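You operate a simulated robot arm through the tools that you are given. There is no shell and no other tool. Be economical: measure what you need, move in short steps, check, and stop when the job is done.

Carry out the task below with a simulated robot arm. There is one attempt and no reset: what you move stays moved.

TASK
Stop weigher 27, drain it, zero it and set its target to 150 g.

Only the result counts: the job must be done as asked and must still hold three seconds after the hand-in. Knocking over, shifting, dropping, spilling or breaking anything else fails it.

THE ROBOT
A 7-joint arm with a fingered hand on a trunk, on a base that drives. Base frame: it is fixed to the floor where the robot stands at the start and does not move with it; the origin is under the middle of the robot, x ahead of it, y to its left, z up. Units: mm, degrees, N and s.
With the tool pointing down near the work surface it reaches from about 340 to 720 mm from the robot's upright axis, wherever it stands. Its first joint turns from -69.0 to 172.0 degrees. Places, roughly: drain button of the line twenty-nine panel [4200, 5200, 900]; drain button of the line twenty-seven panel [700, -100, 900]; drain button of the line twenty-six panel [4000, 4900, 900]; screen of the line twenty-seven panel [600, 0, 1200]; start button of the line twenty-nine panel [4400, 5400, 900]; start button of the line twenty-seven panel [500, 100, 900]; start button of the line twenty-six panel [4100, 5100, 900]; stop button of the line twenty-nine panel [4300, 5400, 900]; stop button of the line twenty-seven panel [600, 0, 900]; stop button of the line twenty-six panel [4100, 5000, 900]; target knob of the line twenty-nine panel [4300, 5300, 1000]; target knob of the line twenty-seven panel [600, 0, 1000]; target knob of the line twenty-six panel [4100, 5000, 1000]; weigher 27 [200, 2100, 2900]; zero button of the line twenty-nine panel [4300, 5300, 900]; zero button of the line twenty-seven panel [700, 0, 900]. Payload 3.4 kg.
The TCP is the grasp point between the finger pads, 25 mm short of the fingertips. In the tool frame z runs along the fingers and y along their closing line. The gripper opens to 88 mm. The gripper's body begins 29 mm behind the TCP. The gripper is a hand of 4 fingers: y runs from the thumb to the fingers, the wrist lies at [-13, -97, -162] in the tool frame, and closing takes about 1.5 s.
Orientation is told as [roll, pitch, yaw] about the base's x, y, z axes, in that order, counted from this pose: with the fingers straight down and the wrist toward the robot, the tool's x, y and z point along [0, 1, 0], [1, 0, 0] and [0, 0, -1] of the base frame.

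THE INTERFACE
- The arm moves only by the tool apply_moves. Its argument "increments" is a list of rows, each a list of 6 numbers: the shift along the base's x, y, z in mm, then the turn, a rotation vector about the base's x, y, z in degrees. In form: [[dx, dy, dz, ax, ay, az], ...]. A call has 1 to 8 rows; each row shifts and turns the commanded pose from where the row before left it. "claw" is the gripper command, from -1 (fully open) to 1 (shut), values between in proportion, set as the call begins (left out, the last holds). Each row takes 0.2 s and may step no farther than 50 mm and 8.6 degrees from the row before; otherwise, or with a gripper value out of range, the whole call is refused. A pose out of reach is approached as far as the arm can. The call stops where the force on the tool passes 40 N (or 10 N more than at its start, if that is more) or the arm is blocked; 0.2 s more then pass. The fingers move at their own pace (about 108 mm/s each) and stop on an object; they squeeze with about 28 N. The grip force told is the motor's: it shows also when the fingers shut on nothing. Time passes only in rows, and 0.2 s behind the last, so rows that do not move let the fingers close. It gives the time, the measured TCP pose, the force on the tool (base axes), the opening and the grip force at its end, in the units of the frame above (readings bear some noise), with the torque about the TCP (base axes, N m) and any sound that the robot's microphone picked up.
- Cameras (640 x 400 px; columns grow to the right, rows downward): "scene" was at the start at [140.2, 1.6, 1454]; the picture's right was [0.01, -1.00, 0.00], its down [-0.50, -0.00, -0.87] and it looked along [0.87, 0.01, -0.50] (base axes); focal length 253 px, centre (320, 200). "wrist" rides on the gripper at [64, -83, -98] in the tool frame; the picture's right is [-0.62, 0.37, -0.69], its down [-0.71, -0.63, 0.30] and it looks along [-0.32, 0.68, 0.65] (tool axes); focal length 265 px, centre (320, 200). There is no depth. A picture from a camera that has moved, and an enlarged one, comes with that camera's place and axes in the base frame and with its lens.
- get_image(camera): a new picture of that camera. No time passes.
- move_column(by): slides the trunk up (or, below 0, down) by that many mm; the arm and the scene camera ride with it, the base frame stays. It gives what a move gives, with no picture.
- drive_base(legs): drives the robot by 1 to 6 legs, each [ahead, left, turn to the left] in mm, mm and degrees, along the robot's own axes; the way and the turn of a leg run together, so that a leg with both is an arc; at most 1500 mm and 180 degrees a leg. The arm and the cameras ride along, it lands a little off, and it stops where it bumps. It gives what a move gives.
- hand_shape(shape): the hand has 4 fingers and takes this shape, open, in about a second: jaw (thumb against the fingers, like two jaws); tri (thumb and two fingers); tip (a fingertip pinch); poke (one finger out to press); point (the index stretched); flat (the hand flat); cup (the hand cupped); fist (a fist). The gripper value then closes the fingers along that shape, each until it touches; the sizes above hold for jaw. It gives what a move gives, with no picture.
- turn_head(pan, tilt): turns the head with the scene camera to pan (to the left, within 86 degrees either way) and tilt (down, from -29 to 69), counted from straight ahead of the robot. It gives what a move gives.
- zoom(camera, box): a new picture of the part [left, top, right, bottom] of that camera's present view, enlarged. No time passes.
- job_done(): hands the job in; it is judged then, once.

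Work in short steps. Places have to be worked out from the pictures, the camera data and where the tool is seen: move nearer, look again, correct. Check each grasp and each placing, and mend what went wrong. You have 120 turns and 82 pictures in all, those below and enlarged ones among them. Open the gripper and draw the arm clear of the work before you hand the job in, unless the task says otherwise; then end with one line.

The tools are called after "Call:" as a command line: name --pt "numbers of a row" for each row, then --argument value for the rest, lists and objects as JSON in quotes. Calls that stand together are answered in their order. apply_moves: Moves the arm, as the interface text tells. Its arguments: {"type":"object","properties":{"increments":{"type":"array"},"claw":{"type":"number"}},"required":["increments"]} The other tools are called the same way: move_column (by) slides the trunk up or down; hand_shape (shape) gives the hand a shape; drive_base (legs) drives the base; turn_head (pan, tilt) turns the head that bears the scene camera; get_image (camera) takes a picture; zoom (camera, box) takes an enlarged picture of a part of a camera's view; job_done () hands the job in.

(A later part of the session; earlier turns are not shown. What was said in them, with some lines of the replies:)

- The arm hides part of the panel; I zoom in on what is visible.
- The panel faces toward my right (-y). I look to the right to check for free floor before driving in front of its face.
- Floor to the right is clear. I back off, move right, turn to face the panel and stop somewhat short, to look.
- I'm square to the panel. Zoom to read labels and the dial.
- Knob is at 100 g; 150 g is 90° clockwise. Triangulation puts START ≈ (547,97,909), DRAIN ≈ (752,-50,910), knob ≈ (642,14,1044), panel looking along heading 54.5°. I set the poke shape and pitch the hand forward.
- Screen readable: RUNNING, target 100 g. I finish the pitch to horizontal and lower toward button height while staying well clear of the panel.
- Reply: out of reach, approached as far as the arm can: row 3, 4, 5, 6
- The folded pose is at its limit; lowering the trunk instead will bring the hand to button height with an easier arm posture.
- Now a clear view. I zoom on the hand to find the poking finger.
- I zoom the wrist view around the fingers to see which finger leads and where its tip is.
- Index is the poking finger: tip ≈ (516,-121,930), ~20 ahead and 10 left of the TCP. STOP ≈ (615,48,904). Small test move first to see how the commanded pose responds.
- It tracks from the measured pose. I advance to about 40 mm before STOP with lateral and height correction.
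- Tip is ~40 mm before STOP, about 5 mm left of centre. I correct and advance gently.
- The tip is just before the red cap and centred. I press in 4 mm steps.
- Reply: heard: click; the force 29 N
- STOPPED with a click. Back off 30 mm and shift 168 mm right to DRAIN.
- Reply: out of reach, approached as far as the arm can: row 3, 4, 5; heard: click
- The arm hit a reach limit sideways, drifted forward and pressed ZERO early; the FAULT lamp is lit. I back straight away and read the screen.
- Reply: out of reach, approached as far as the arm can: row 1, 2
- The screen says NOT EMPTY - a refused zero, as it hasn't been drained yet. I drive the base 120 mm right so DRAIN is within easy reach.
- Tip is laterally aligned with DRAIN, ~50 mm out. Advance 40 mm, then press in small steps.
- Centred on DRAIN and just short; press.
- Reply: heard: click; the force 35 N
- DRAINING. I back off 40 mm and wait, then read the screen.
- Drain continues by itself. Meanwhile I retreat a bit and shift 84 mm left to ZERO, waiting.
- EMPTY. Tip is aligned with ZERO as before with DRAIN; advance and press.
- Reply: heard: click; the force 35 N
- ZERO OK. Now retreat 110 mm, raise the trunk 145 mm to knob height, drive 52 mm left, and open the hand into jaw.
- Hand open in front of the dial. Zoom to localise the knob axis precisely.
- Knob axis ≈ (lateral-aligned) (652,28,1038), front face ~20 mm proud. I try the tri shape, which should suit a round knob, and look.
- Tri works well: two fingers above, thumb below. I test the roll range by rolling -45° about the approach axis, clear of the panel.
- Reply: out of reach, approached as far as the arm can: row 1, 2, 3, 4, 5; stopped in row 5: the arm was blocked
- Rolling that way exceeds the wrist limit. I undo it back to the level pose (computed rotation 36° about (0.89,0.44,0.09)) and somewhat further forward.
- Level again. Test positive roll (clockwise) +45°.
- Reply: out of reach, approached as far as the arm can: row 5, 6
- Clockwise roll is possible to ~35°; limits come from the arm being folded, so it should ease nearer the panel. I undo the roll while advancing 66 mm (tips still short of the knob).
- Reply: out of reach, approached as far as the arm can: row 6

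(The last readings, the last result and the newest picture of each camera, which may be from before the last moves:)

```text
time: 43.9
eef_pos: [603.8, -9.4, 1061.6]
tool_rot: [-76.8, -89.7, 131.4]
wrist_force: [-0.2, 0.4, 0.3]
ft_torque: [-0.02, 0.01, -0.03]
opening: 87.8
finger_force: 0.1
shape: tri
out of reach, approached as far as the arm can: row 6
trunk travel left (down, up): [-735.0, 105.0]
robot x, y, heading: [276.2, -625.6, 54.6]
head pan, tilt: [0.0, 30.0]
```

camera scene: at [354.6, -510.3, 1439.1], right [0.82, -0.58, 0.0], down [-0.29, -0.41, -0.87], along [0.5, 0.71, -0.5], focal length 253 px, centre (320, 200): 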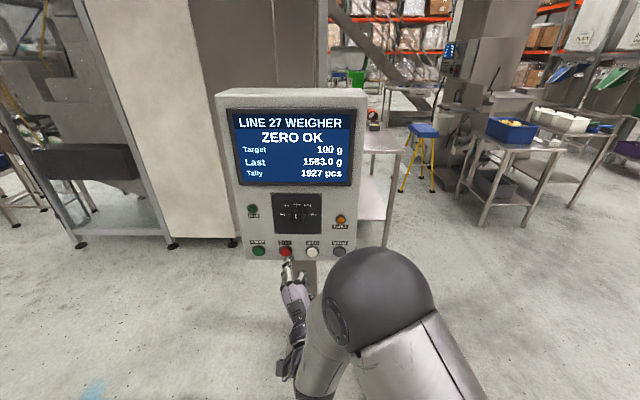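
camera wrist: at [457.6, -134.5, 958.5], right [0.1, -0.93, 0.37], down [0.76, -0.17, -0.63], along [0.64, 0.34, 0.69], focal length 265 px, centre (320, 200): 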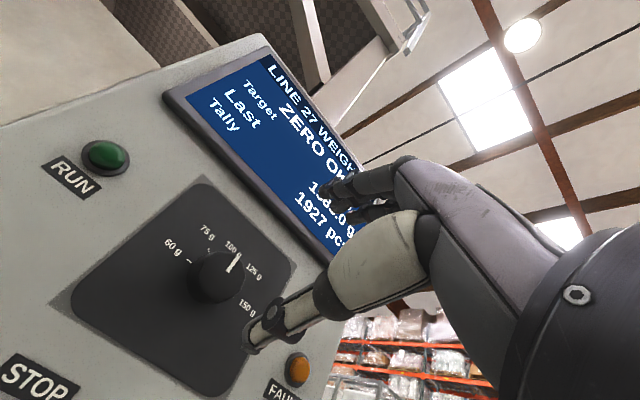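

Now level with TCP ≈30 mm left... lateral 496, z 1062. I re-centre to the knob axis, pull back 10 mm, and test +45° roll here.

Call:
apply_moves --pt "1.5 -3.1 -3.9 4.37 6.1 0" --pt "1.5 -3.1 -3.9 4.37 6.1 0" --pt "1.5 -3.1 -3.8 4.37 6.1 0" --pt "1.5 -3.1 -3.8 4.37 6.1 0" --pt "1.4 -3.1 -3.8 4.37 6.1 0" --pt "1.4 -3.1 -3.8 4.37 6.1 0"

Call:
get_image --camera "scene"

```text
time: 45.3
eef_pos: [609.4, -15.2, 1041.8]
tool_rot: [90.2, -45.2, -36.0]
wrist_force: [-0.5, 0.4, 0.0]
ft_torque: [-0.01, -0.02, 0.0]
opening: 87.9
finger_force: 0.1
shape: tri
out of reach, approached as far as the arm can: row 6
trunk travel left (down, up): [-735.0, 105.0]
robot x, y, heading: [276.0, -620.6, 54.7]
head pan, tilt: [0.0, 30.0]
```

```text
44 pictures are left
camera scene: at [353.2, -509.2, 1439.1], right [0.82, -0.58, 0.0], down [-0.29, -0.41, -0.87], along [0.5, 0.71, -0.5], focal length 253 px, centre (320, 200)
```

scene: 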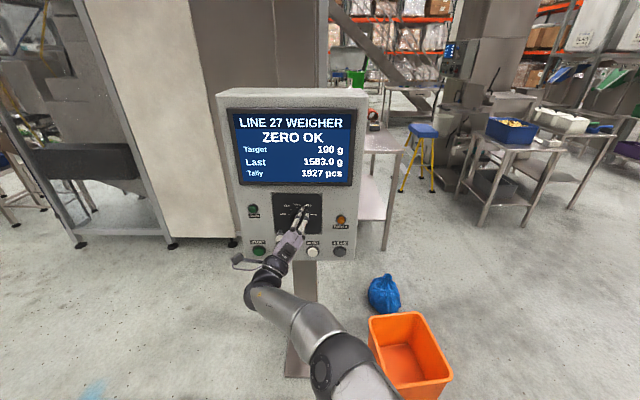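

Both limits push the hand away from the body, so I move the base 50 mm back and 40 mm right to widen the roll range, then re-approach rolling to about -15°.

Call:
drive_base --legs '[[-50, -40, 0]]'

Call:
apply_moves --pt "0.6 7.3 -0.5 -4.37 -6.1 0" --pt "0.6 7.3 -0.5 -4.37 -6.1 0" --pt "0.6 7.3 -0.5 -4.37 -6.1 0" --pt "0.6 7.3 -0.5 -4.37 -6.1 0" --pt "0.6 7.3 -0.5 -4.37 -6.1 0" --pt "0.6 7.3 -0.5 -4.37 -6.1 0" --pt "0.6 7.3 -0.5 -4.37 -6.1 0" --pt "0.6 7.3 -0.5 -4.37 -6.1 0"

```text
time: 46.2
eef_pos: [614.3, -80.9, 1041.5]
tool_rot: [90.3, -45.3, -36.0]
wrist_force: [-1.3, 0.1, -0.4]
ft_torque: [-0.01, 0.0, 0.02]
opening: 87.7
finger_force: 0.0
shape: tri
trunk travel left (down, up): [-735.0, 105.0]
robot x, y, heading: [279.4, -690.6, 54.4]
head pan, tilt: [0.0, 30.0]
```

```text
time: 48.0
eef_pos: [640.4, -40.6, 1040.4]
tool_rot: [-90.9, -74.4, 145.4]
wrist_force: [-1.0, 0.7, -1.0]
ft_torque: [0.03, 0.01, 0.02]
opening: 87.9
finger_force: 0.0
shape: tri
out of reach, approached as far as the arm can: row 1, 2, 4, 5, 6, 7, 8
trunk travel left (down, up): [-735.0, 105.0]
robot x, y, heading: [276.0, -690.2, 54.6]
head pan, tilt: [0.0, 30.0]
```

Lateral stayed 30 mm right of the knob. I probe: move left 30 mm while rolling back to 0°.

Call:
apply_moves --pt "-8.1 5.8 0 4.37 6.1 0" --pt "-8.1 5.8 0 4.37 6.1 0" --pt "-8.1 5.8 0 0 0 0"

Call:
get_image --camera "scene"

```text
time: 48.9
eef_pos: [633.1, -44.6, 1046.1]
tool_rot: [-125.7, -89.5, -180.0]
wrist_force: [-0.3, 0.3, 0.1]
ft_torque: [-0.01, 0.0, 0.0]
opening: 88.2
finger_force: 0.0
shape: tri
out of reach, approached as far as the arm can: row 1, 2, 3
trunk travel left (down, up): [-735.0, 105.0]
robot x, y, heading: [276.3, -690.1, 54.6]
head pan, tilt: [0.0, 30.0]
```

```text
43 pictures are left
camera scene: at [358.5, -574.4, 1439.1], right [0.82, -0.58, 0.0], down [-0.29, -0.41, -0.87], along [0.5, 0.71, -0.5], focal length 253 px, centre (320, 200)
```

scene: 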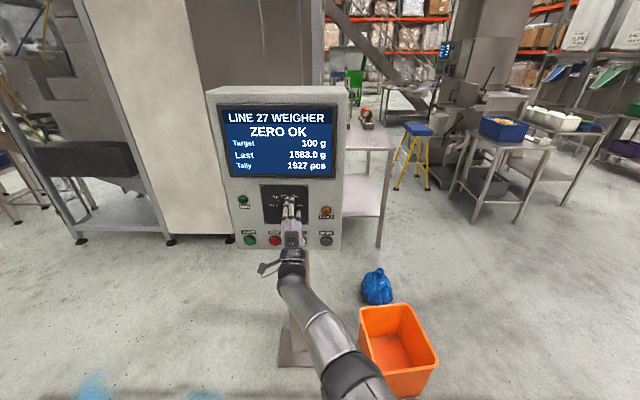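

The arm is nearly stretched straight, so the base is now too far. I retract the hand 90 mm, then drive 70 ahead and 100 left.

Call:
apply_moves --pt "-10.5 -14.6 0 0 0 0" --pt "-10.5 -14.6 0 0 0 0" --pt "-10.5 -14.6 0 0 0 0" --pt "-10.5 -14.6 0 0 0 0" --pt "-10.5 -14.6 0 0 0 0"

Call:
drive_base --legs '[[0, 100, 0], [70, 0, 0]]'

Call:
get_image --camera "scene"

```text
time: 50.0
eef_pos: [627.8, -55.3, 1015.8]
tool_rot: [-130.9, -89.6, -174.7]
wrist_force: [-0.9, 0.1, 0.0]
ft_torque: [-0.02, -0.01, -0.04]
opening: 87.7
finger_force: 0.2
shape: tri
out of reach, approached as far as the arm can: row 1, 2, 3, 4, 5
trunk travel left (down, up): [-735.0, 105.0]
robot x, y, heading: [278.5, -693.1, 54.5]
head pan, tilt: [0.0, 30.0]
```

```text
time: 51.9
eef_pos: [576.0, 49.2, 1019.1]
tool_rot: [-172.5, -88.8, -133.0]
wrist_force: [-2.4, -7.4, 0.0]
ft_torque: [0.28, -0.13, -0.1]
opening: 88.3
finger_force: 0.1
shape: tri
trunk travel left (down, up): [-735.0, 105.0]
robot x, y, heading: [229.8, -583.4, 54.7]
head pan, tilt: [0.0, 30.0]
stopped in leg 2: the force on the tool passed its limit at 85 N (the readings are from after the stop); the commanded pose is now the measured one
```

```text
42 pictures are left
camera scene: at [310.3, -470.1, 1439.4], right [0.82, -0.58, 0.0], down [-0.29, -0.41, -0.87], along [0.5, 0.71, -0.5], focal length 253 px, centre (320, 200)
```

scene: 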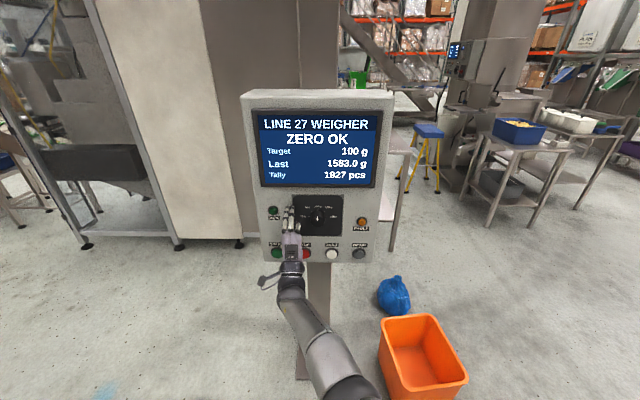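

My retract had not taken effect and the fingertips bumped the panel; screen still shows ZERO OK. Now retract straight back, by itself, and verify.

Call:
apply_moves --pt "-8.7 -12.2 0 0 0 0" --pt "-8.7 -12.2 0 0 0 0" --pt "-8.7 -12.2 0 0 0 0" --pt "-8.7 -12.2 0 0 0 0"

Call:
zoom --camera "scene" --box '[230, 80, 410, 270]'

```text
time: 52.9
eef_pos: [575.5, 48.6, 1019.3]
tool_rot: [-170.9, -88.8, -134.7]
wrist_force: [-3.6, -9.4, -0.8]
ft_torque: [0.34, -0.17, -0.15]
opening: 87.7
finger_force: 0.1
shape: tri
out of reach, approached as far as the arm can: row 1, 2, 3, 4
trunk travel left (down, up): [-735.0, 105.0]
robot x, y, heading: [227.1, -582.1, 54.5]
head pan, tilt: [0.0, 30.0]
```

```text
2.11 times, centred on (320, 175) of scene
camera zoom: at [310.1, -470.4, 1439.4], right [0.82, -0.58, 0.0], down [-0.29, -0.41, -0.87], along [0.5, 0.71, -0.5], focal length 533 px, centre (320, 253)
```

zoom: 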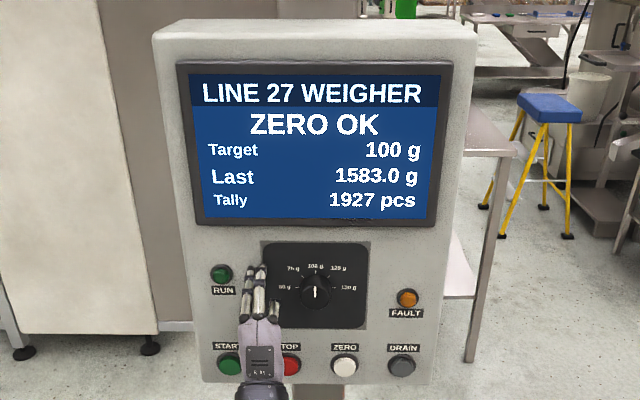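

The arm sits at a joint limit, so I back the base straight off 80 mm instead.

Call:
drive_base --legs '[[-80, 0, 0]]'

Call:
apply_moves --pt "0 0 0 4.37 6.1 0" --pt "0 0 0 4.37 6.1 0" --pt "0 0 0 4.37 6.1 0"

```text
time: 53.9
eef_pos: [529.4, -16.0, 1018.0]
tool_rot: [-168.6, -89.0, -136.7]
wrist_force: [-0.2, 0.0, -0.1]
ft_torque: [0.01, 0.02, -0.01]
opening: 88.0
finger_force: 0.1
shape: tri
trunk travel left (down, up): [-735.0, 105.0]
robot x, y, heading: [183.9, -649.1, 54.5]
head pan, tilt: [0.0, 30.0]
```

```text
time: 54.7
eef_pos: [537.9, -31.4, 1021.3]
tool_rot: [92.4, -67.7, -38.0]
wrist_force: [0.4, -0.7, 0.2]
ft_torque: [0.0, 0.02, -0.02]
opening: 88.2
finger_force: 0.1
shape: tri
out of reach, approached as far as the arm can: row 1, 2, 3
trunk travel left (down, up): [-735.0, 105.0]
robot x, y, heading: [182.0, -649.8, 54.9]
head pan, tilt: [0.0, 30.0]
```

Roll moves; now test retraction 40 mm with this roll.

Call:
apply_moves --pt "-8.7 -12.2 0 0 0 0" --pt "-8.7 -12.2 0 0 0 0" --pt "-8.7 -12.2 0 0 0 0" --pt "-8.7 -12.2 0 0 0 0"

Call:
get_image --camera "scene"

```text
time: 55.7
eef_pos: [503.8, -82.3, 1023.2]
tool_rot: [92.9, -67.7, -38.5]
wrist_force: [0.0, -0.6, 0.2]
ft_torque: [0.01, 0.03, -0.01]
opening: 88.0
finger_force: 0.0
shape: tri
trunk travel left (down, up): [-735.0, 105.0]
robot x, y, heading: [185.0, -647.3, 54.6]
head pan, tilt: [0.0, 30.0]
```

```text
40 pictures are left
camera scene: at [264.4, -534.2, 1439.1], right [0.82, -0.58, 0.0], down [-0.29, -0.41, -0.87], along [0.5, 0.71, -0.5], focal length 253 px, centre (320, 200)
```

scene: 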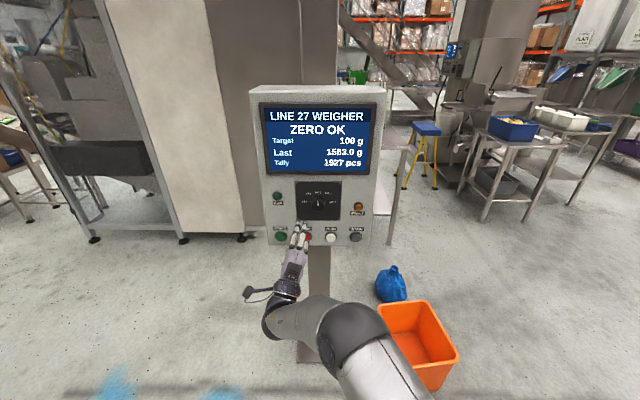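

Retraction works now. Drive ahead 80 mm (tips stay ~50 mm short of the panel), then shift the hand right 57 mm, up 15.

Call:
drive_base --legs '[[75, 0, 0]]'

Call:
apply_moves --pt "15.4 -11 5 0 0 0" --pt "15.4 -11 5 0 0 0" --pt "15.4 -11 5 0 0 0"

```text
time: 56.8
eef_pos: [548.3, -20.2, 1020.4]
tool_rot: [92.5, -67.6, -38.3]
wrist_force: [0.5, 0.6, -0.3]
ft_torque: [0.03, -0.02, -0.01]
opening: 88.1
finger_force: 0.1
shape: tri
trunk travel left (down, up): [-735.0, 105.0]
robot x, y, heading: [225.2, -588.0, 54.8]
head pan, tilt: [0.0, 30.0]
```

```text
time: 57.5
eef_pos: [583.1, -44.9, 1043.4]
tool_rot: [92.0, -67.8, -38.2]
wrist_force: [-0.3, 0.6, -0.2]
ft_torque: [-0.03, 0.02, 0.02]
opening: 88.2
finger_force: 0.0
shape: tri
out of reach, approached as far as the arm can: row 3
trunk travel left (down, up): [-735.0, 105.0]
robot x, y, heading: [227.3, -590.0, 54.8]
head pan, tilt: [0.0, 30.0]
```

Need 14 mm more right: use the base for it; then advance 35 mm (tips ~13 mm short of knob face) and lower 4.

Call:
drive_base --legs '[[0, -14, 0]]'

Call:
apply_moves --pt "10 14 -2 0 0 0" --pt "10 14 -2 0 0 0"

Call:
apply_moves --pt "0 0 0 4.37 6.1 0" --pt "0 0 0 4.37 6.1 0" --pt "0 0 0 4.37 6.1 0" --pt "0 0 0 4.37 6.1 0"

```text
time: 58.3
eef_pos: [594.3, -50.9, 1043.7]
tool_rot: [92.1, -67.8, -38.3]
wrist_force: [0.2, 0.0, 0.0]
ft_torque: [-0.03, 0.0, -0.01]
opening: 88.0
finger_force: 0.0
shape: tri
trunk travel left (down, up): [-735.0, 105.0]
robot x, y, heading: [237.9, -596.5, 54.8]
head pan, tilt: [0.0, 30.0]
```

```text
time: 58.9
eef_pos: [614.6, -23.2, 1038.9]
tool_rot: [92.0, -67.8, -38.3]
wrist_force: [-0.6, 0.3, -0.5]
ft_torque: [-0.01, 0.01, -0.03]
opening: 88.1
finger_force: 0.1
shape: tri
trunk travel left (down, up): [-735.0, 105.0]
robot x, y, heading: [238.1, -597.0, 54.8]
head pan, tilt: [0.0, 30.0]
```

```text
time: 59.9
eef_pos: [602.0, 14.8, 1056.1]
tool_rot: [90.3, -41.5, -37.2]
wrist_force: [0.1, -0.5, 0.1]
ft_torque: [0.01, 0.03, -0.01]
opening: 88.1
finger_force: 0.2
shape: tri
out of reach, approached as far as the arm can: row 1, 2, 3, 4
trunk travel left (down, up): [-735.0, 105.0]
robot x, y, heading: [240.0, -597.9, 54.7]
head pan, tilt: [0.0, 30.0]
```

Rolling beyond ~25° isn't possible here without drift, but the usable window should extend negative instead. I back off and return to the knob axis, rolling toward -15° to test.

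Call:
apply_moves --pt "-12 -17 0 0 0 0" --pt "3 -5 -4 -4.37 -6.1 0" --pt "4 -4 -4 -4.37 -6.1 0" --pt "4 -4 -5 -4.37 -6.1 0" --pt "4 -4 -4 -4.37 -6.1 0"

Call:
apply_moves --pt "0 0 0 -4.37 -6.1 0" --pt "0 0 0 -4.37 -6.1 0" --pt "0 0 0 -4.37 -6.1 0" --pt "0 0 0 -4.37 -6.1 0" --pt "0 0 0 -4.37 -6.1 0"

```text
time: 61.1
eef_pos: [601.3, -7.3, 1045.0]
tool_rot: [93.2, -71.7, -39.6]
wrist_force: [-1.0, -0.2, 0.2]
ft_torque: [-0.01, -0.01, -0.04]
opening: 87.9
finger_force: 0.0
shape: tri
out of reach, approached as far as the arm can: row 1
trunk travel left (down, up): [-735.0, 105.0]
robot x, y, heading: [240.0, -596.1, 54.4]
head pan, tilt: [0.0, 30.0]
```

```text
time: 62.3
eef_pos: [636.9, 1.8, 1039.3]
tool_rot: [-94.5, -70.9, 148.2]
wrist_force: [-0.7, -0.8, -1.0]
ft_torque: [-0.04, 0.03, 0.02]
opening: 87.5
finger_force: 0.0
shape: tri
out of reach, approached as far as the arm can: row 4, 5
trunk travel left (down, up): [-735.0, 105.0]
robot x, y, heading: [239.0, -599.9, 54.9]
head pan, tilt: [0.0, 30.0]
```

By drift it ended right at the grasp pose (lateral 517, in-depth 372, z 1039, roll -19°), with no force. Look before closing.

Call:
zoom --camera "scene" --box '[260, 170, 380, 260]'

Call:
get_image --camera "wrist"

```text
4.44 times, centred on (320, 215) of scene
camera zoom: at [319.5, -481.5, 1439.1], right [0.82, -0.58, 0.0], down [-0.29, -0.41, -0.87], along [0.5, 0.71, -0.5], focal length 1125 px, centre (320, 133)
```

zoom: 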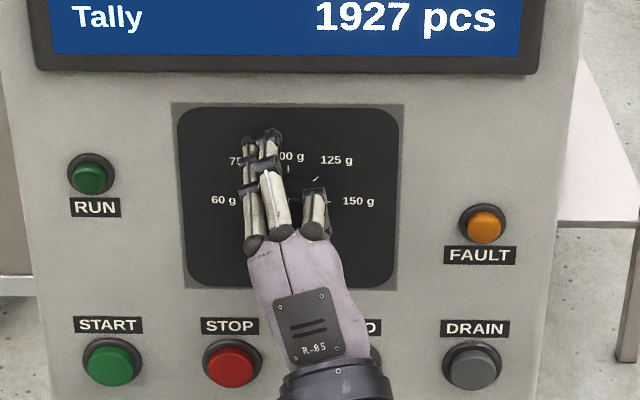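

```text
38 pictures are left
camera wrist: at [553.9, -55.1, 937.4], right [-0.04, -0.85, 0.53], down [0.9, -0.26, -0.35], along [0.44, 0.46, 0.77], focal length 265 px, centre (320, 200)
```

wrist: 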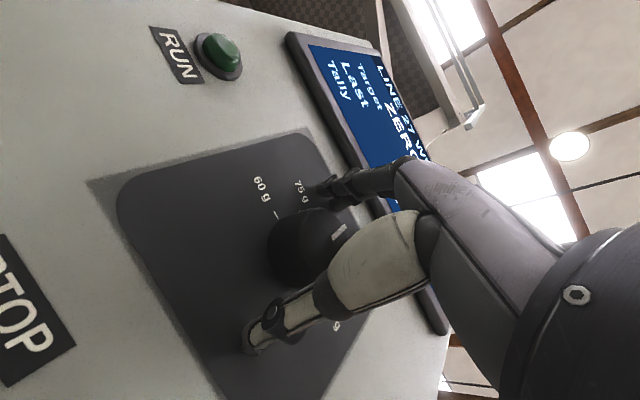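

Fingers and thumb straddle the knob. Close the grip.

Call:
apply_moves --pt "0 0 0 0 0 0" --pt "0 0 0 0 0 0" --pt "0 0 0 0 0 0" --pt "0 0 0 0 0 0" --pt "0 0 0 0 0 0" --pt "0 0 0 0 0 0" --pt "0 0 0 0 0 0" --claw 1

Call:
zoom --camera "scene" --box '[260, 170, 380, 260]'

Call:
get_image --camera "wrist"

```text
time: 63.9
eef_pos: [634.5, -0.7, 1044.5]
tool_rot: [-95.8, -71.0, 149.5]
wrist_force: [-4.8, -4.3, 15.3]
ft_torque: [0.47, -0.37, 0.03]
opening: 32.0
finger_force: 28.2
shape: tri
trunk travel left (down, up): [-735.0, 105.0]
robot x, y, heading: [238.6, -594.1, 54.9]
head pan, tilt: [0.0, 30.0]
```

```text
4.44 times, centred on (320, 215) of scene
camera zoom: at [315.5, -484.9, 1439.8], right [0.82, -0.58, 0.0], down [-0.29, -0.41, -0.87], along [0.5, 0.71, -0.5], focal length 1125 px, centre (320, 133)
```

zoom: 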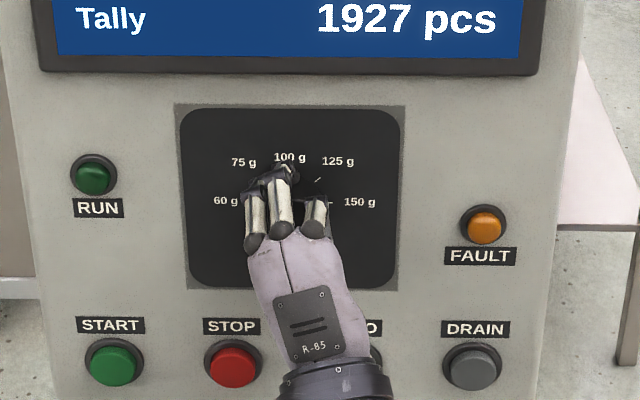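

```text
36 pictures are left
camera wrist: at [551.5, -56.8, 941.1], right [-0.04, -0.85, 0.53], down [0.9, -0.26, -0.35], along [0.44, 0.46, 0.77], focal length 265 px, centre (320, 200)
```

wrist: 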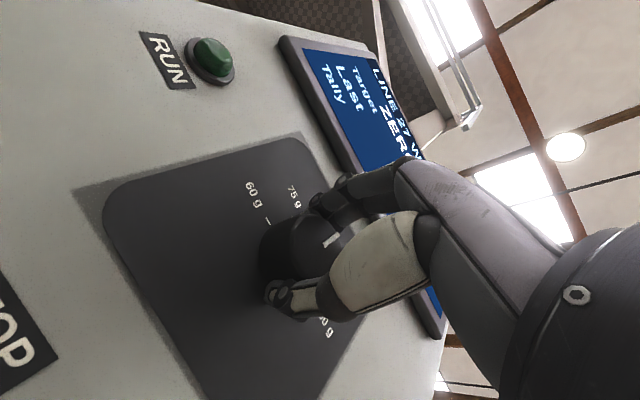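

Gripped (opening 32, 28 N). Roll clockwise ~38° in steps, relieving the small vertical offset.

Call:
apply_moves --pt "0 0 2 4.37 6.1 0" --pt "0 0 1 4.37 6.1 0" --pt "0 0 0 4.37 6.1 0"

Call:
apply_moves --pt "0 0 0 4.37 6.1 0" --pt "0 0 0 4.37 6.1 0"

Call:
get_image --camera "scene"

```text
time: 64.7
eef_pos: [636.2, -0.8, 1044.2]
tool_rot: [111.3, -86.3, -57.8]
wrist_force: [-5.2, -8.5, 8.0]
ft_torque: [0.4, -0.44, -0.11]
opening: 32.1
finger_force: 28.1
shape: tri
trunk travel left (down, up): [-735.0, 105.0]
robot x, y, heading: [237.7, -595.6, 54.9]
head pan, tilt: [0.0, 30.0]
```

```text
time: 65.3
eef_pos: [637.4, -0.5, 1045.7]
tool_rot: [93.6, -71.4, -40.2]
wrist_force: [-1.8, -11.0, 6.1]
ft_torque: [0.32, -0.37, -0.37]
opening: 32.4
finger_force: 27.6
shape: tri
trunk travel left (down, up): [-735.0, 105.0]
robot x, y, heading: [239.4, -594.3, 54.6]
head pan, tilt: [0.0, 30.0]
```

```text
35 pictures are left
camera scene: at [317.5, -485.3, 1439.6], right [0.82, -0.58, 0.0], down [-0.29, -0.41, -0.87], along [0.5, 0.71, -0.5], focal length 253 px, centre (320, 200)
```

scene: 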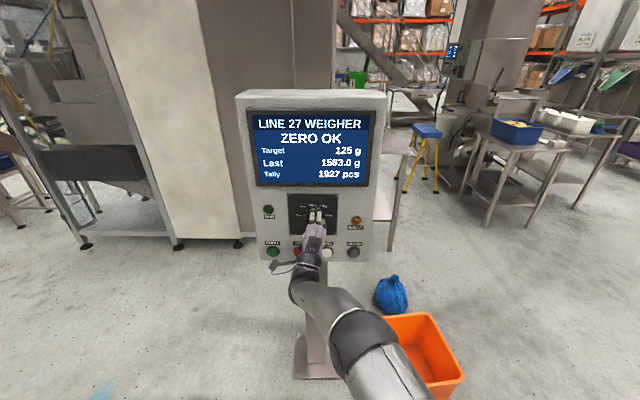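

Target now 125 g. Continue rolling in this grip while it stays within reach.

Call:
apply_moves --pt "0 0 0 4.37 6.1 0" --pt "0 0 0 4.37 6.1 0"

```text
time: 65.9
eef_pos: [636.7, -2.1, 1045.4]
tool_rot: [91.5, -56.6, -38.5]
wrist_force: [-1.1, -13.6, 5.3]
ft_torque: [0.25, -0.36, -0.47]
opening: 31.8
finger_force: 28.0
shape: tri
trunk travel left (down, up): [-735.0, 105.0]
robot x, y, heading: [239.8, -597.0, 54.6]
head pan, tilt: [0.0, 30.0]
```

Still in reach at +33°. Two more steps.

Call:
apply_moves --pt "0 0 0 4.37 6.1 0" --pt "0 0 0 4.37 6.1 0"

Call:
get_image --camera "scene"

Call:
get_image --camera "wrist"

```text
time: 66.5
eef_pos: [635.8, 0.6, 1048.5]
tool_rot: [91.3, -45.0, -38.4]
wrist_force: [-4.1, -37.8, -3.8]
ft_torque: [0.02, -0.24, -0.92]
opening: 34.3
finger_force: 27.4
shape: tri
out of reach, approached as far as the arm can: row 1, 2
trunk travel left (down, up): [-735.0, 105.0]
robot x, y, heading: [239.7, -595.3, 54.6]
head pan, tilt: [0.0, 30.0]
```

```text
34 pictures are left
camera scene: at [318.9, -492.7, 1440.0], right [0.82, -0.58, 0.0], down [-0.29, -0.4, -0.87], along [0.5, 0.71, -0.49], focal length 253 px, centre (320, 200)
```

scene: 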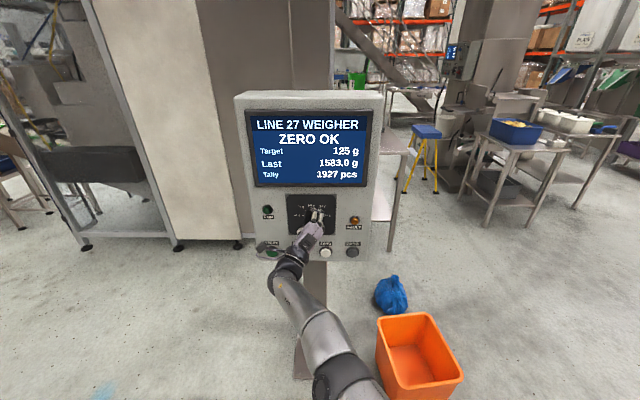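

```text
33 pictures are left
camera wrist: at [493.6, -12.3, 1034.9], right [0.14, -0.97, -0.19], down [0.24, 0.22, -0.95], along [0.96, 0.08, 0.26], focal length 265 px, centre (320, 200)
```

wrist: 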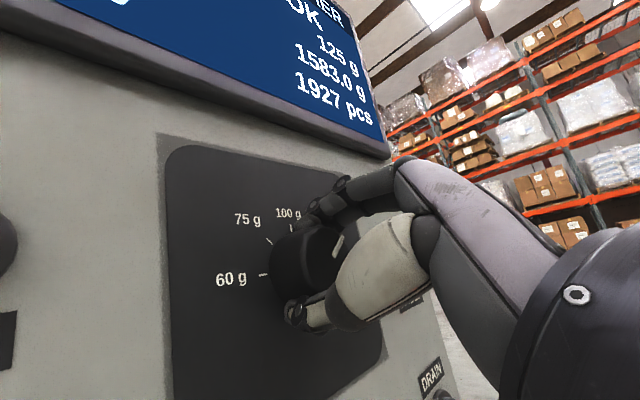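

At the limit (38 N side load). I roll back two steps to the relaxed pose, then open.

Call:
apply_moves --pt "0 0 0 -4.37 -6.1 0" --pt "0 0 0 -2.2 -3.05 0"

Call:
apply_moves --pt "0 0 0 0 0 0" --pt "0 0 0 0 0 0" --pt "0 0 0 0 0 0" --pt "0 0 0 0 0 0" --pt "0 0 0 0 0 0" --claw -1

Call:
zoom --camera "scene" --box '[235, 90, 385, 260]'

Call:
get_image --camera "wrist"

```text
time: 67.1
eef_pos: [635.0, 2.4, 1049.6]
tool_rot: [91.6, -48.7, -38.6]
wrist_force: [-2.0, -42.9, -5.6]
ft_torque: [-0.21, 0.15, -0.73]
opening: 34.0
finger_force: 28.4
shape: tri
out of reach, approached as far as the arm can: row 1, 2
trunk travel left (down, up): [-735.0, 105.0]
robot x, y, heading: [237.7, -598.6, 54.7]
head pan, tilt: [0.0, 30.0]
```

```text
time: 68.3
eef_pos: [629.9, 9.7, 1049.4]
tool_rot: [91.6, -49.1, -38.1]
wrist_force: [-20.4, -15.8, 0.9]
ft_torque: [0.43, -0.46, -0.52]
opening: 85.5
finger_force: 0.1
shape: tri
trunk travel left (down, up): [-735.0, 105.0]
robot x, y, heading: [239.2, -595.4, 54.7]
head pan, tilt: [0.0, 30.0]
```

```text
2.35 times, centred on (310, 175) of scene
camera zoom: at [312.4, -485.9, 1440.1], right [0.82, -0.58, 0.0], down [-0.28, -0.4, -0.87], along [0.5, 0.71, -0.49], focal length 596 px, centre (344, 259)
```

zoom: 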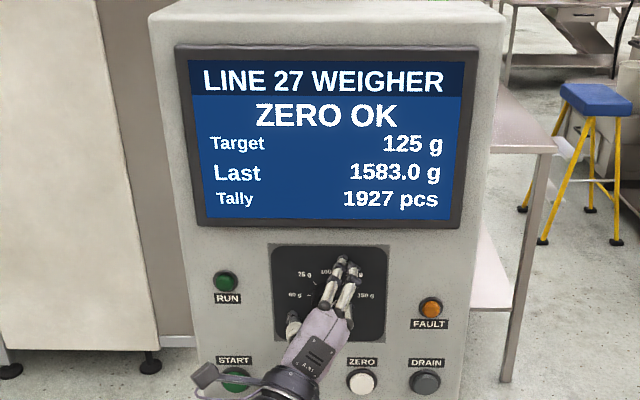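

```text
31 pictures are left
camera wrist: at [488.2, -6.2, 1027.2], right [0.15, -0.98, -0.14], down [0.3, 0.18, -0.94], along [0.94, 0.1, 0.32], focal length 265 px, centre (320, 200)
```

wrist: 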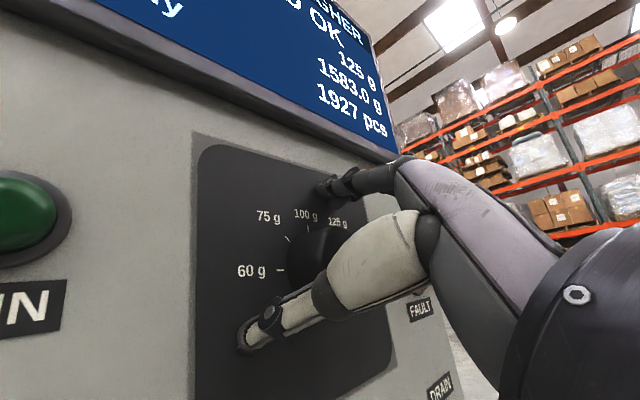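

Opened, tips lightly touching the dial. I back the base straight off 60 mm to clear the knob, then look.

Call:
drive_base --legs '[[-60, 0, 0]]'

Call:
zoom --camera "scene" --box '[245, 160, 385, 260]'

```text
time: 69.3
eef_pos: [600.9, -35.5, 1046.8]
tool_rot: [90.9, -49.1, -37.8]
wrist_force: [1.0, 0.0, 0.0]
ft_torque: [0.04, -0.03, -0.01]
opening: 87.8
finger_force: 0.0
shape: tri
trunk travel left (down, up): [-735.0, 105.0]
robot x, y, heading: [203.9, -645.1, 54.7]
head pan, tilt: [0.0, 30.0]
```

```text
4.00 times, centred on (315, 210) of scene
camera zoom: at [283.4, -531.1, 1439.3], right [0.82, -0.58, 0.0], down [-0.29, -0.41, -0.87], along [0.5, 0.71, -0.5], focal length 1013 px, centre (340, 160)
```

zoom: 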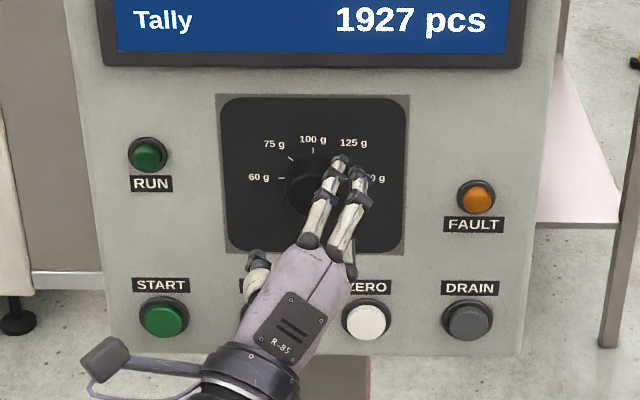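

Clear. Roll back 60° counter-clockwise (hand open, clear of the knob).

Call:
apply_moves --pt "0 0 0 -4.37 -6.1 0" --pt "0 0 0 -4.37 -6.1 0" --pt "0 0 0 -4.37 -6.1 0" --pt "0 0 0 -4.37 -6.1 0" --pt "0 0 0 -4.37 -6.1 0" --pt "0 0 0 -4.37 -6.1 0" --pt "0 0 0 -4.37 -6.1 0" --pt "0 0 0 -4.37 -6.1 0"

Call:
zoom --camera "scene" --box '[245, 160, 385, 260]'

```text
time: 71.1
eef_pos: [590.3, -1.2, 1035.9]
tool_rot: [-94.6, -70.7, 148.5]
wrist_force: [0.1, -0.1, 0.0]
ft_torque: [0.01, 0.0, -0.01]
opening: 88.2
finger_force: 0.1
shape: tri
out of reach, approached as far as the arm can: row 2, 3, 4, 5, 6, 7, 8
trunk travel left (down, up): [-735.0, 105.0]
robot x, y, heading: [200.2, -649.6, 54.5]
head pan, tilt: [0.0, 30.0]
```

```text
4.00 times, centred on (315, 210) of scene
camera zoom: at [284.9, -529.7, 1439.1], right [0.82, -0.58, 0.0], down [-0.29, -0.41, -0.87], along [0.5, 0.71, -0.5], focal length 1013 px, centre (340, 160)
```

zoom: 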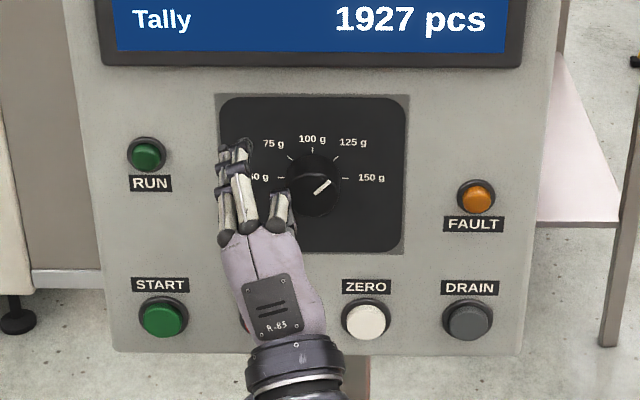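

Pointer is at ~55°, between 125 and 150; it stays where left. I need ~35–40° more. I retract and shift the hand right relative to the base, checking it takes effect.

Call:
apply_moves --pt "-6 -8 1 0 0 0" --pt "-6 -8 1 0 0 0" --pt "6 -16 0 0 0 0" --pt "6 -16 0 0 0 0"

```text
time: 72.1
eef_pos: [602.1, -9.8, 1024.6]
tool_rot: [-94.6, -70.8, 148.6]
wrist_force: [-0.5, -0.2, 0.2]
ft_torque: [-0.02, -0.04, -0.02]
opening: 88.0
finger_force: 0.0
shape: tri
out of reach, approached as far as the arm can: row 1, 2, 3, 4
trunk travel left (down, up): [-735.0, 105.0]
robot x, y, heading: [201.5, -644.7, 54.7]
head pan, tilt: [0.0, 30.0]
```

Limited at this roll. I roll back to about +5° where it moves freely, and then retract/shift.

Call:
apply_moves --pt "0 0 0 4.37 6.1 0" --pt "0 0 0 4.37 6.1 0" --pt "0 0 0 4.37 6.1 0" --pt "0 0 0 4.37 6.1 0" --pt "-6 -8 0 0 0 0" --pt "-6 -8 0 0 0 0"

```text
time: 73.5
eef_pos: [591.5, -25.8, 1026.2]
tool_rot: [96.5, -79.1, -42.9]
wrist_force: [0.7, -0.1, -0.6]
ft_torque: [-0.01, -0.02, 0.02]
opening: 88.0
finger_force: 0.1
shape: tri
out of reach, approached as far as the arm can: row 1, 2, 3, 4, 5, 6
trunk travel left (down, up): [-735.0, 105.0]
robot x, y, heading: [198.1, -648.4, 54.6]
head pan, tilt: [0.0, 30.0]
```

Moving now. Retract a further 40 mm.

Call:
apply_moves --pt "-5.8 -8.1 2 0 0 0" --pt "-5.8 -8.1 2 0 0 0" --pt "-5.8 -8.1 2 0 0 0" --pt "-5.8 -8.1 2 0 0 0"

```text
time: 74.5
eef_pos: [576.6, -25.3, 1022.3]
tool_rot: [96.0, -79.0, -42.6]
wrist_force: [0.6, -0.6, 0.4]
ft_torque: [0.0, 0.0, 0.02]
opening: 87.8
finger_force: 0.1
shape: tri
out of reach, approached as far as the arm can: row 1, 2, 3, 4
trunk travel left (down, up): [-735.0, 105.0]
robot x, y, heading: [206.5, -645.5, 54.5]
head pan, tilt: [0.0, 30.0]
```

Roll to ~+26° and retract there, as worked before.

Call:
apply_moves --pt "0 0 0 4.37 6.1 0" --pt "0 0 0 4.37 6.1 0" --pt "-8.7 -12.2 2 0 0 0" --pt "-8.7 -12.2 2 0 0 0" --pt "-8.7 -12.2 2 0 0 0"

```text
time: 75.7
eef_pos: [584.6, -43.7, 999.8]
tool_rot: [92.2, -64.1, -38.7]
wrist_force: [0.6, 0.3, 1.0]
ft_torque: [-0.01, -0.01, 0.02]
opening: 87.9
finger_force: 0.1
shape: tri
out of reach, approached as far as the arm can: row 1, 2, 3, 4, 5
trunk travel left (down, up): [-735.0, 105.0]
robot x, y, heading: [200.1, -644.0, 54.4]
head pan, tilt: [0.0, 30.0]
```

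The arm is stuck near some limit; look at its posture.

Call:
get_image --camera "scene"

```text
28 pictures are left
camera scene: at [284.3, -529.5, 1439.1], right [0.82, -0.58, 0.0], down [-0.29, -0.41, -0.87], along [0.5, 0.71, -0.5], focal length 253 px, centre (320, 200)
```

scene: 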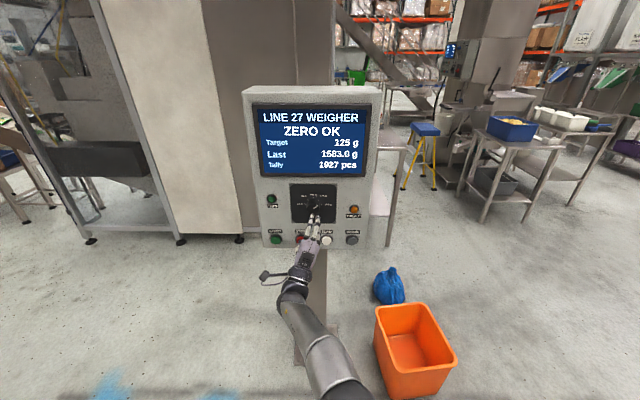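

The arm is nearly straight (singular). I break it by moving up and back in larger steps.

Call:
apply_moves --pt "-10 -15 20 0 0 0" --pt "-15 -21 20 0 0 0" --pt "-15 -21 0 0 0 0" --pt "-15 -21 0 0 0 0"

```text
time: 76.7
eef_pos: [584.3, -46.2, 998.6]
tool_rot: [92.2, -64.0, -38.7]
wrist_force: [0.0, 0.5, -0.2]
ft_torque: [-0.01, 0.0, 0.02]
opening: 87.9
finger_force: 0.0
shape: tri
out of reach, approached as far as the arm can: row 1, 2, 3, 4
trunk travel left (down, up): [-735.0, 105.0]
robot x, y, heading: [202.8, -646.6, 54.6]
head pan, tilt: [0.0, 30.0]
```

Try changing orientation: pitch fingers down a bit, with retraction.

Call:
apply_moves --pt "0 0 0 -6.5 4.6 0" --pt "0 0 0 -6.5 4.6 0" --pt "-10 -14 0 -6.5 4.6 0" --pt "-10 -14 0 0 0 0"

```text
time: 77.5
eef_pos: [594.9, -17.1, 985.9]
tool_rot: [47.9, -57.6, 0.4]
wrist_force: [-25.0, -32.8, 3.5]
ft_torque: [1.47, -1.27, -0.93]
opening: 86.8
finger_force: 0.1
shape: tri
out of reach, approached as far as the arm can: row 1, 2, 3, 4
trunk travel left (down, up): [-735.0, 105.0]
robot x, y, heading: [201.8, -646.3, 54.7]
head pan, tilt: [0.0, 30.0]
stopped in row 4: the force on the tool passed its limit at 42 N (the readings are from after the stop); the commanded pose is now the measured one
```

Contact; back the base off 100 mm straight and check.

Call:
drive_base --legs '[[-100, 0, 0]]'

Call:
get_image --camera "scene"

```text
time: 78.7
eef_pos: [545.6, -91.1, 978.0]
tool_rot: [46.8, -57.1, 1.1]
wrist_force: [-0.3, 0.0, -0.1]
ft_torque: [0.0, 0.01, 0.0]
opening: 87.9
finger_force: 0.1
shape: tri
trunk travel left (down, up): [-735.0, 105.0]
robot x, y, heading: [145.2, -726.7, 54.5]
head pan, tilt: [0.0, 30.0]
```

```text
27 pictures are left
camera scene: at [225.6, -612.8, 1439.2], right [0.82, -0.58, 0.0], down [-0.29, -0.41, -0.87], along [0.5, 0.71, -0.5], focal length 253 px, centre (320, 200)
```

scene: 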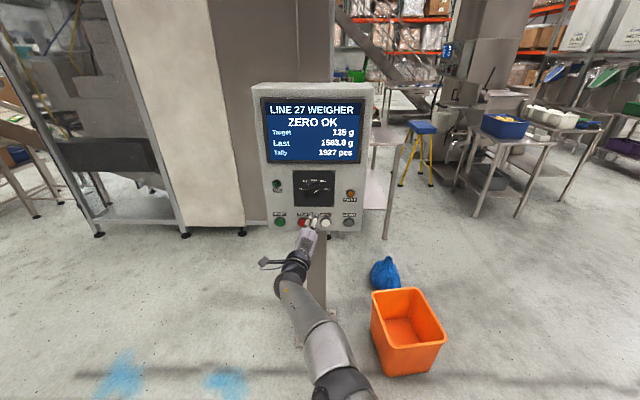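

All still fine on screen. Free space now: try pure retraction.

Call:
apply_moves --pt "-8.7 -12.2 0 0 0 0" --pt "-8.7 -12.2 0 0 0 0" --pt "-8.7 -12.2 0 0 0 0" --pt "-8.7 -12.2 0 0 0 0" --pt "-8.7 -12.2 0 0 0 0" --pt "-8.7 -12.2 0 0 0 0"

```text
time: 80.1
eef_pos: [546.0, -91.5, 978.0]
tool_rot: [46.9, -57.1, 1.2]
wrist_force: [0.0, 0.2, 0.2]
ft_torque: [-0.03, -0.01, -0.01]
opening: 88.1
finger_force: 0.0
shape: tri
out of reach, approached as far as the arm can: row 1, 2, 3, 4, 5, 6
trunk travel left (down, up): [-735.0, 105.0]
robot x, y, heading: [145.8, -728.0, 54.3]
head pan, tilt: [0.0, 30.0]
```

Try other directions: roll counter-clockwise while pitching up, moving right and up.

Call:
apply_moves --pt "10 -7 10 6.1 -4.4 0" --pt "10 -7 10 6.1 -4.4 0" --pt "10 -7 10 6.1 -4.4 0"

```text
time: 80.9
eef_pos: [577.9, -129.7, 1015.5]
tool_rot: [91.7, -64.1, -38.5]
wrist_force: [0.0, 0.0, -0.6]
ft_torque: [-0.01, 0.03, -0.02]
opening: 87.8
finger_force: 0.0
shape: tri
out of reach, approached as far as the arm can: row 2, 3
trunk travel left (down, up): [-735.0, 105.0]
robot x, y, heading: [141.4, -727.3, 54.5]
head pan, tilt: [0.0, 30.0]
```

It moved. Now level, roll 26°. Try retraction again.

Call:
apply_moves --pt "-8.7 -12.2 0 0 0 0" --pt "-8.7 -12.2 0 0 0 0" --pt "-8.7 -12.2 0 0 0 0" --pt "-8.7 -12.2 0 0 0 0"

```text
time: 81.9
eef_pos: [529.7, -150.0, 1021.2]
tool_rot: [91.4, -64.4, -38.6]
wrist_force: [-0.2, -0.8, 0.1]
ft_torque: [-0.02, 0.01, 0.0]
opening: 87.9
finger_force: 0.0
shape: tri
out of reach, approached as far as the arm can: row 1, 2, 3, 4
trunk travel left (down, up): [-735.0, 105.0]
robot x, y, heading: [146.1, -724.1, 54.7]
head pan, tilt: [0.0, 30.0]
```

Working. Retract another 40 mm, rolling back toward +15°.

Call:
apply_moves --pt "-8.7 -12.2 4 -2.9 -4.07 0" --pt "-8.7 -12.2 4 -2.9 -4.07 0" --pt "-8.7 -12.2 4 0 0 0" --pt "-8.7 -12.2 4 0 0 0"

```text
time: 82.9
eef_pos: [492.1, -197.7, 1036.7]
tool_rot: [93.5, -74.3, -40.3]
wrist_force: [0.5, 0.4, 0.8]
ft_torque: [0.02, 0.0, 0.01]
opening: 88.0
finger_force: 0.1
shape: tri
trunk travel left (down, up): [-735.0, 105.0]
robot x, y, heading: [148.1, -727.7, 54.8]
head pan, tilt: [0.0, 30.0]
```

Free again: TCP on the knob axis line, roll 16°. Drive ahead 150 mm (tips then ~80 mm short of knob).

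Call:
drive_base --legs '[[150, 0, 0]]'

Call:
apply_moves --pt "9 13 0 0 0 0" --pt "9 13 0 0 0 0" --pt "9 13 0 -2.9 -4.07 0" --pt "6 8 0 -2.9 -4.07 0"

```text
time: 84.2
eef_pos: [582.3, -74.8, 1035.3]
tool_rot: [93.3, -74.2, -40.1]
wrist_force: [0.0, -0.2, -0.3]
ft_torque: [0.02, -0.03, 0.02]
opening: 88.1
finger_force: 0.0
shape: tri
trunk travel left (down, up): [-735.0, 105.0]
robot x, y, heading: [235.2, -604.8, 54.5]
head pan, tilt: [0.0, 30.0]
```

```text
time: 85.2
eef_pos: [613.5, -28.6, 1034.3]
tool_rot: [101.6, -84.2, -48.2]
wrist_force: [0.1, -0.5, -0.3]
ft_torque: [0.01, 0.01, -0.01]
opening: 88.1
finger_force: 0.1
shape: tri
trunk travel left (down, up): [-735.0, 105.0]
robot x, y, heading: [233.9, -603.2, 54.5]
head pan, tilt: [0.0, 30.0]
```

Well behaved: lateral 515, roll 6°. Roll to about -4°, raise 6 mm, then advance 35 mm over the knob.

Call:
apply_moves --pt "0 0 3 -2.9 -4.07 0" --pt "0 0 3 -2.9 -4.07 0" --pt "5 7.1 0 0 0 0" --pt "5 7.1 0 0 0 0"

Call:
zoom --camera "scene" --box '[260, 170, 380, 260]'

```text
time: 86.2
eef_pos: [625.6, -15.3, 1041.7]
tool_rot: [-108.3, -85.5, 161.6]
wrist_force: [0.1, -0.5, -0.5]
ft_torque: [0.02, -0.01, 0.03]
opening: 87.9
finger_force: 0.1
shape: tri
trunk travel left (down, up): [-735.0, 105.0]
robot x, y, heading: [232.6, -607.1, 54.4]
head pan, tilt: [0.0, 30.0]
```

```text
4.44 times, centred on (320, 215) of scene
camera zoom: at [313.3, -490.2, 1439.1], right [0.81, -0.58, 0.0], down [-0.29, -0.41, -0.87], along [0.5, 0.7, -0.5], focal length 1125 px, centre (320, 133)
```

zoom: 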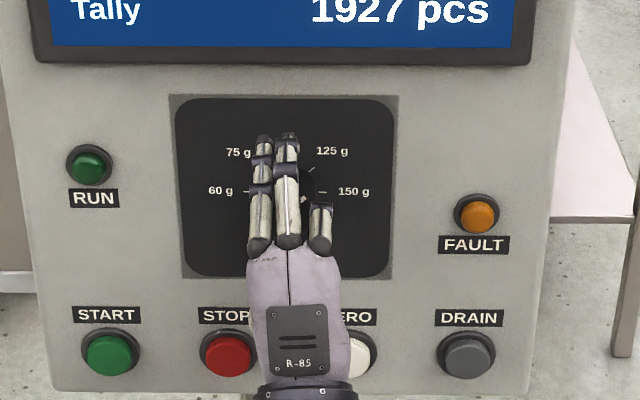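

Straddling correctly. Advance the last 17 mm and close.

Call:
apply_moves --pt "4.2 7.5 0 0 0 0" --pt "4.1 7.5 0 0 0 0"

Call:
apply_moves --pt "0 0 0 0 0 0" --pt "0 0 0 0 0 0" --pt "0 0 0 0 0 0" --pt "0 0 0 0 0 0" --pt "0 0 0 0 0 0" --pt "0 0 0 0 0 0" --pt "0 0 0 0 0 0" --claw 1

Call:
get_image --camera "wrist"

```text
time: 86.8
eef_pos: [633.0, 0.1, 1040.9]
tool_rot: [-107.7, -85.5, 161.2]
wrist_force: [-0.2, 0.4, 0.7]
ft_torque: [-0.04, -0.04, -0.01]
opening: 88.2
finger_force: 0.1
shape: tri
trunk travel left (down, up): [-735.0, 105.0]
robot x, y, heading: [230.4, -606.6, 54.8]
head pan, tilt: [0.0, 30.0]
```

```text
time: 88.4
eef_pos: [632.2, 0.6, 1041.5]
tool_rot: [-107.9, -85.5, 161.3]
wrist_force: [-0.3, 0.4, -0.9]
ft_torque: [-0.05, 0.02, -0.05]
opening: 33.8
finger_force: 27.7
shape: tri
trunk travel left (down, up): [-735.0, 105.0]
robot x, y, heading: [229.9, -606.5, 54.5]
head pan, tilt: [0.0, 30.0]
```

```text
25 pictures are left
camera wrist: at [529.7, -42.1, 951.1], right [0.06, -0.92, 0.4], down [0.8, -0.2, -0.57], along [0.6, 0.35, 0.72], focal length 265 px, centre (320, 200)
```

wrist: 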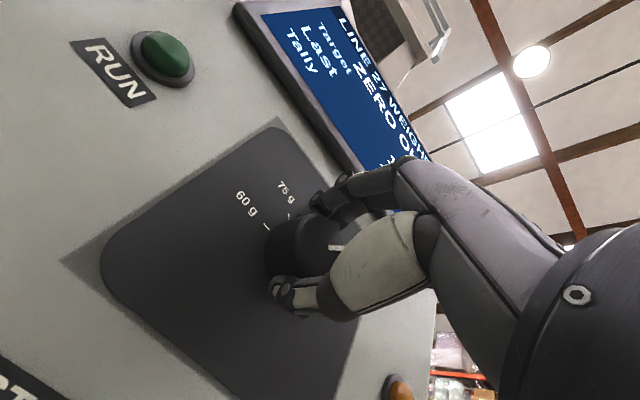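

Gripped with hardly any side load. Roll clockwise in steps.

Call:
apply_moves --pt "0 0 0 4.37 6.1 0" --pt "0 0 0 4.37 6.1 0" --pt "0 0 0 4.37 6.1 0"

Call:
zoom --camera "scene" --box '[235, 90, 395, 260]'

```text
time: 89.2
eef_pos: [634.1, 0.7, 1041.7]
tool_rot: [93.1, -71.6, -40.1]
wrist_force: [2.4, 0.5, 2.0]
ft_torque: [0.04, -0.05, -0.01]
opening: 33.9
finger_force: 28.3
shape: tri
trunk travel left (down, up): [-735.0, 105.0]
robot x, y, heading: [234.2, -604.4, 54.4]
head pan, tilt: [0.0, 30.0]
```

```text
2.35 times, centred on (315, 175) of scene
camera zoom: at [313.5, -490.2, 1439.1], right [0.81, -0.58, 0.0], down [-0.29, -0.41, -0.87], along [0.5, 0.7, -0.5], focal length 596 px, centre (332, 259)
```

zoom: 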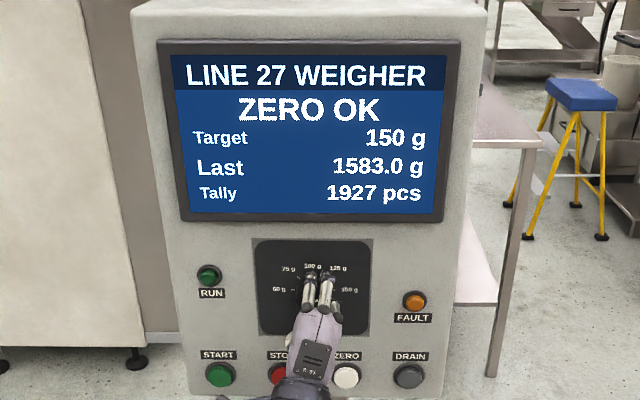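

150 g shown; pointer should be ~78°. Turn ~11° more to sit squarely on 150.

Call:
apply_moves --pt "0 0 0 3.2 4.5 0" --pt "0 0 0 3.2 4.5 0"

Call:
apply_moves --pt "0 0 0 0 0 0" --pt "0 0 0 0 0 0" --pt "0 0 0 0 0 0" --pt "0 0 0 0 0 0" --pt "0 0 0 0 0 0" --claw -1

Call:
drive_base --legs '[[-90, 0, 0]]'

Call:
zoom --camera "scene" --box '[235, 80, 395, 260]'

```text
time: 89.8
eef_pos: [633.5, -0.7, 1041.0]
tool_rot: [91.3, -60.6, -38.3]
wrist_force: [5.6, 1.6, 4.9]
ft_torque: [0.1, -0.12, -0.06]
opening: 33.0
finger_force: 28.4
shape: tri
trunk travel left (down, up): [-735.0, 105.0]
robot x, y, heading: [232.8, -607.3, 54.2]
head pan, tilt: [0.0, 30.0]
```

```text
time: 91.0
eef_pos: [633.2, -0.6, 1041.1]
tool_rot: [91.3, -60.7, -38.1]
wrist_force: [0.1, 0.9, 0.3]
ft_torque: [0.02, 0.02, 0.01]
opening: 87.7
finger_force: 0.0
shape: tri
trunk travel left (down, up): [-735.0, 105.0]
robot x, y, heading: [229.3, -605.3, 54.6]
head pan, tilt: [0.0, 30.0]
```

```text
time: 92.1
eef_pos: [580.3, -73.3, 1041.1]
tool_rot: [91.3, -60.8, -38.3]
wrist_force: [0.0, 0.3, -0.3]
ft_torque: [-0.02, 0.03, 0.03]
opening: 87.6
finger_force: 0.0
shape: tri
trunk travel left (down, up): [-735.0, 105.0]
robot x, y, heading: [181.3, -677.7, 54.6]
head pan, tilt: [0.0, 30.0]
```

```text
2.22 times, centred on (315, 170) of scene
camera zoom: at [261.0, -563.5, 1439.2], right [0.81, -0.58, 0.0], down [-0.29, -0.41, -0.87], along [0.5, 0.71, -0.5], focal length 563 px, centre (331, 267)
```

zoom: 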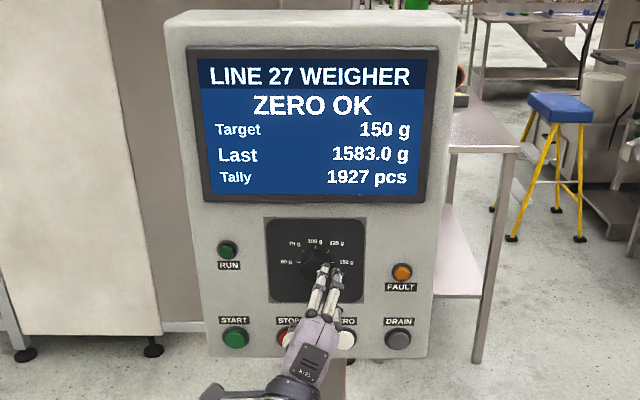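

150 g set, ZERO OK. Back further away and do a last check of the pointer and lamps.

Call:
drive_base --legs '[[-250, 0, 0]]'

Call:
zoom --camera "scene" --box '[255, 60, 375, 230]'

```text
time: 94.0
eef_pos: [429.1, -280.6, 1042.0]
tool_rot: [91.3, -60.7, -38.2]
wrist_force: [-0.6, 0.2, -0.6]
ft_torque: [-0.01, 0.01, 0.01]
opening: 87.6
finger_force: 0.0
shape: tri
trunk travel left (down, up): [-735.0, 105.0]
robot x, y, heading: [33.0, -884.8, 54.8]
head pan, tilt: [0.0, 30.0]
```

```text
2.35 times, centred on (315, 145) of scene
camera zoom: at [112.2, -772.0, 1439.2], right [0.82, -0.58, 0.0], down [-0.29, -0.41, -0.87], along [0.5, 0.71, -0.5], focal length 596 px, centre (332, 329)
```

zoom: 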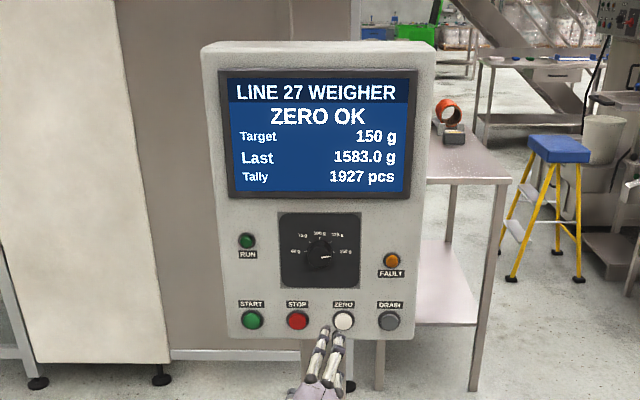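

Everything shows as wanted: the pointer is at 150 g, the RUN and FAULT lamps are off, the screen reads ZERO OK, and the hand is open and clear. Handing in.

Call:
job_done

```text
The job is handed in.
```

Weigher 27 is stopped, drained and zeroed (the screen reads ZERO OK), and its target is set to 150 g. On the way the hand pressed ZERO once too early, which gave a NOT EMPTY fault that cleared when I drained it, and it also bumped the panel (85 N once, about 42 N the second time) with no visible change.
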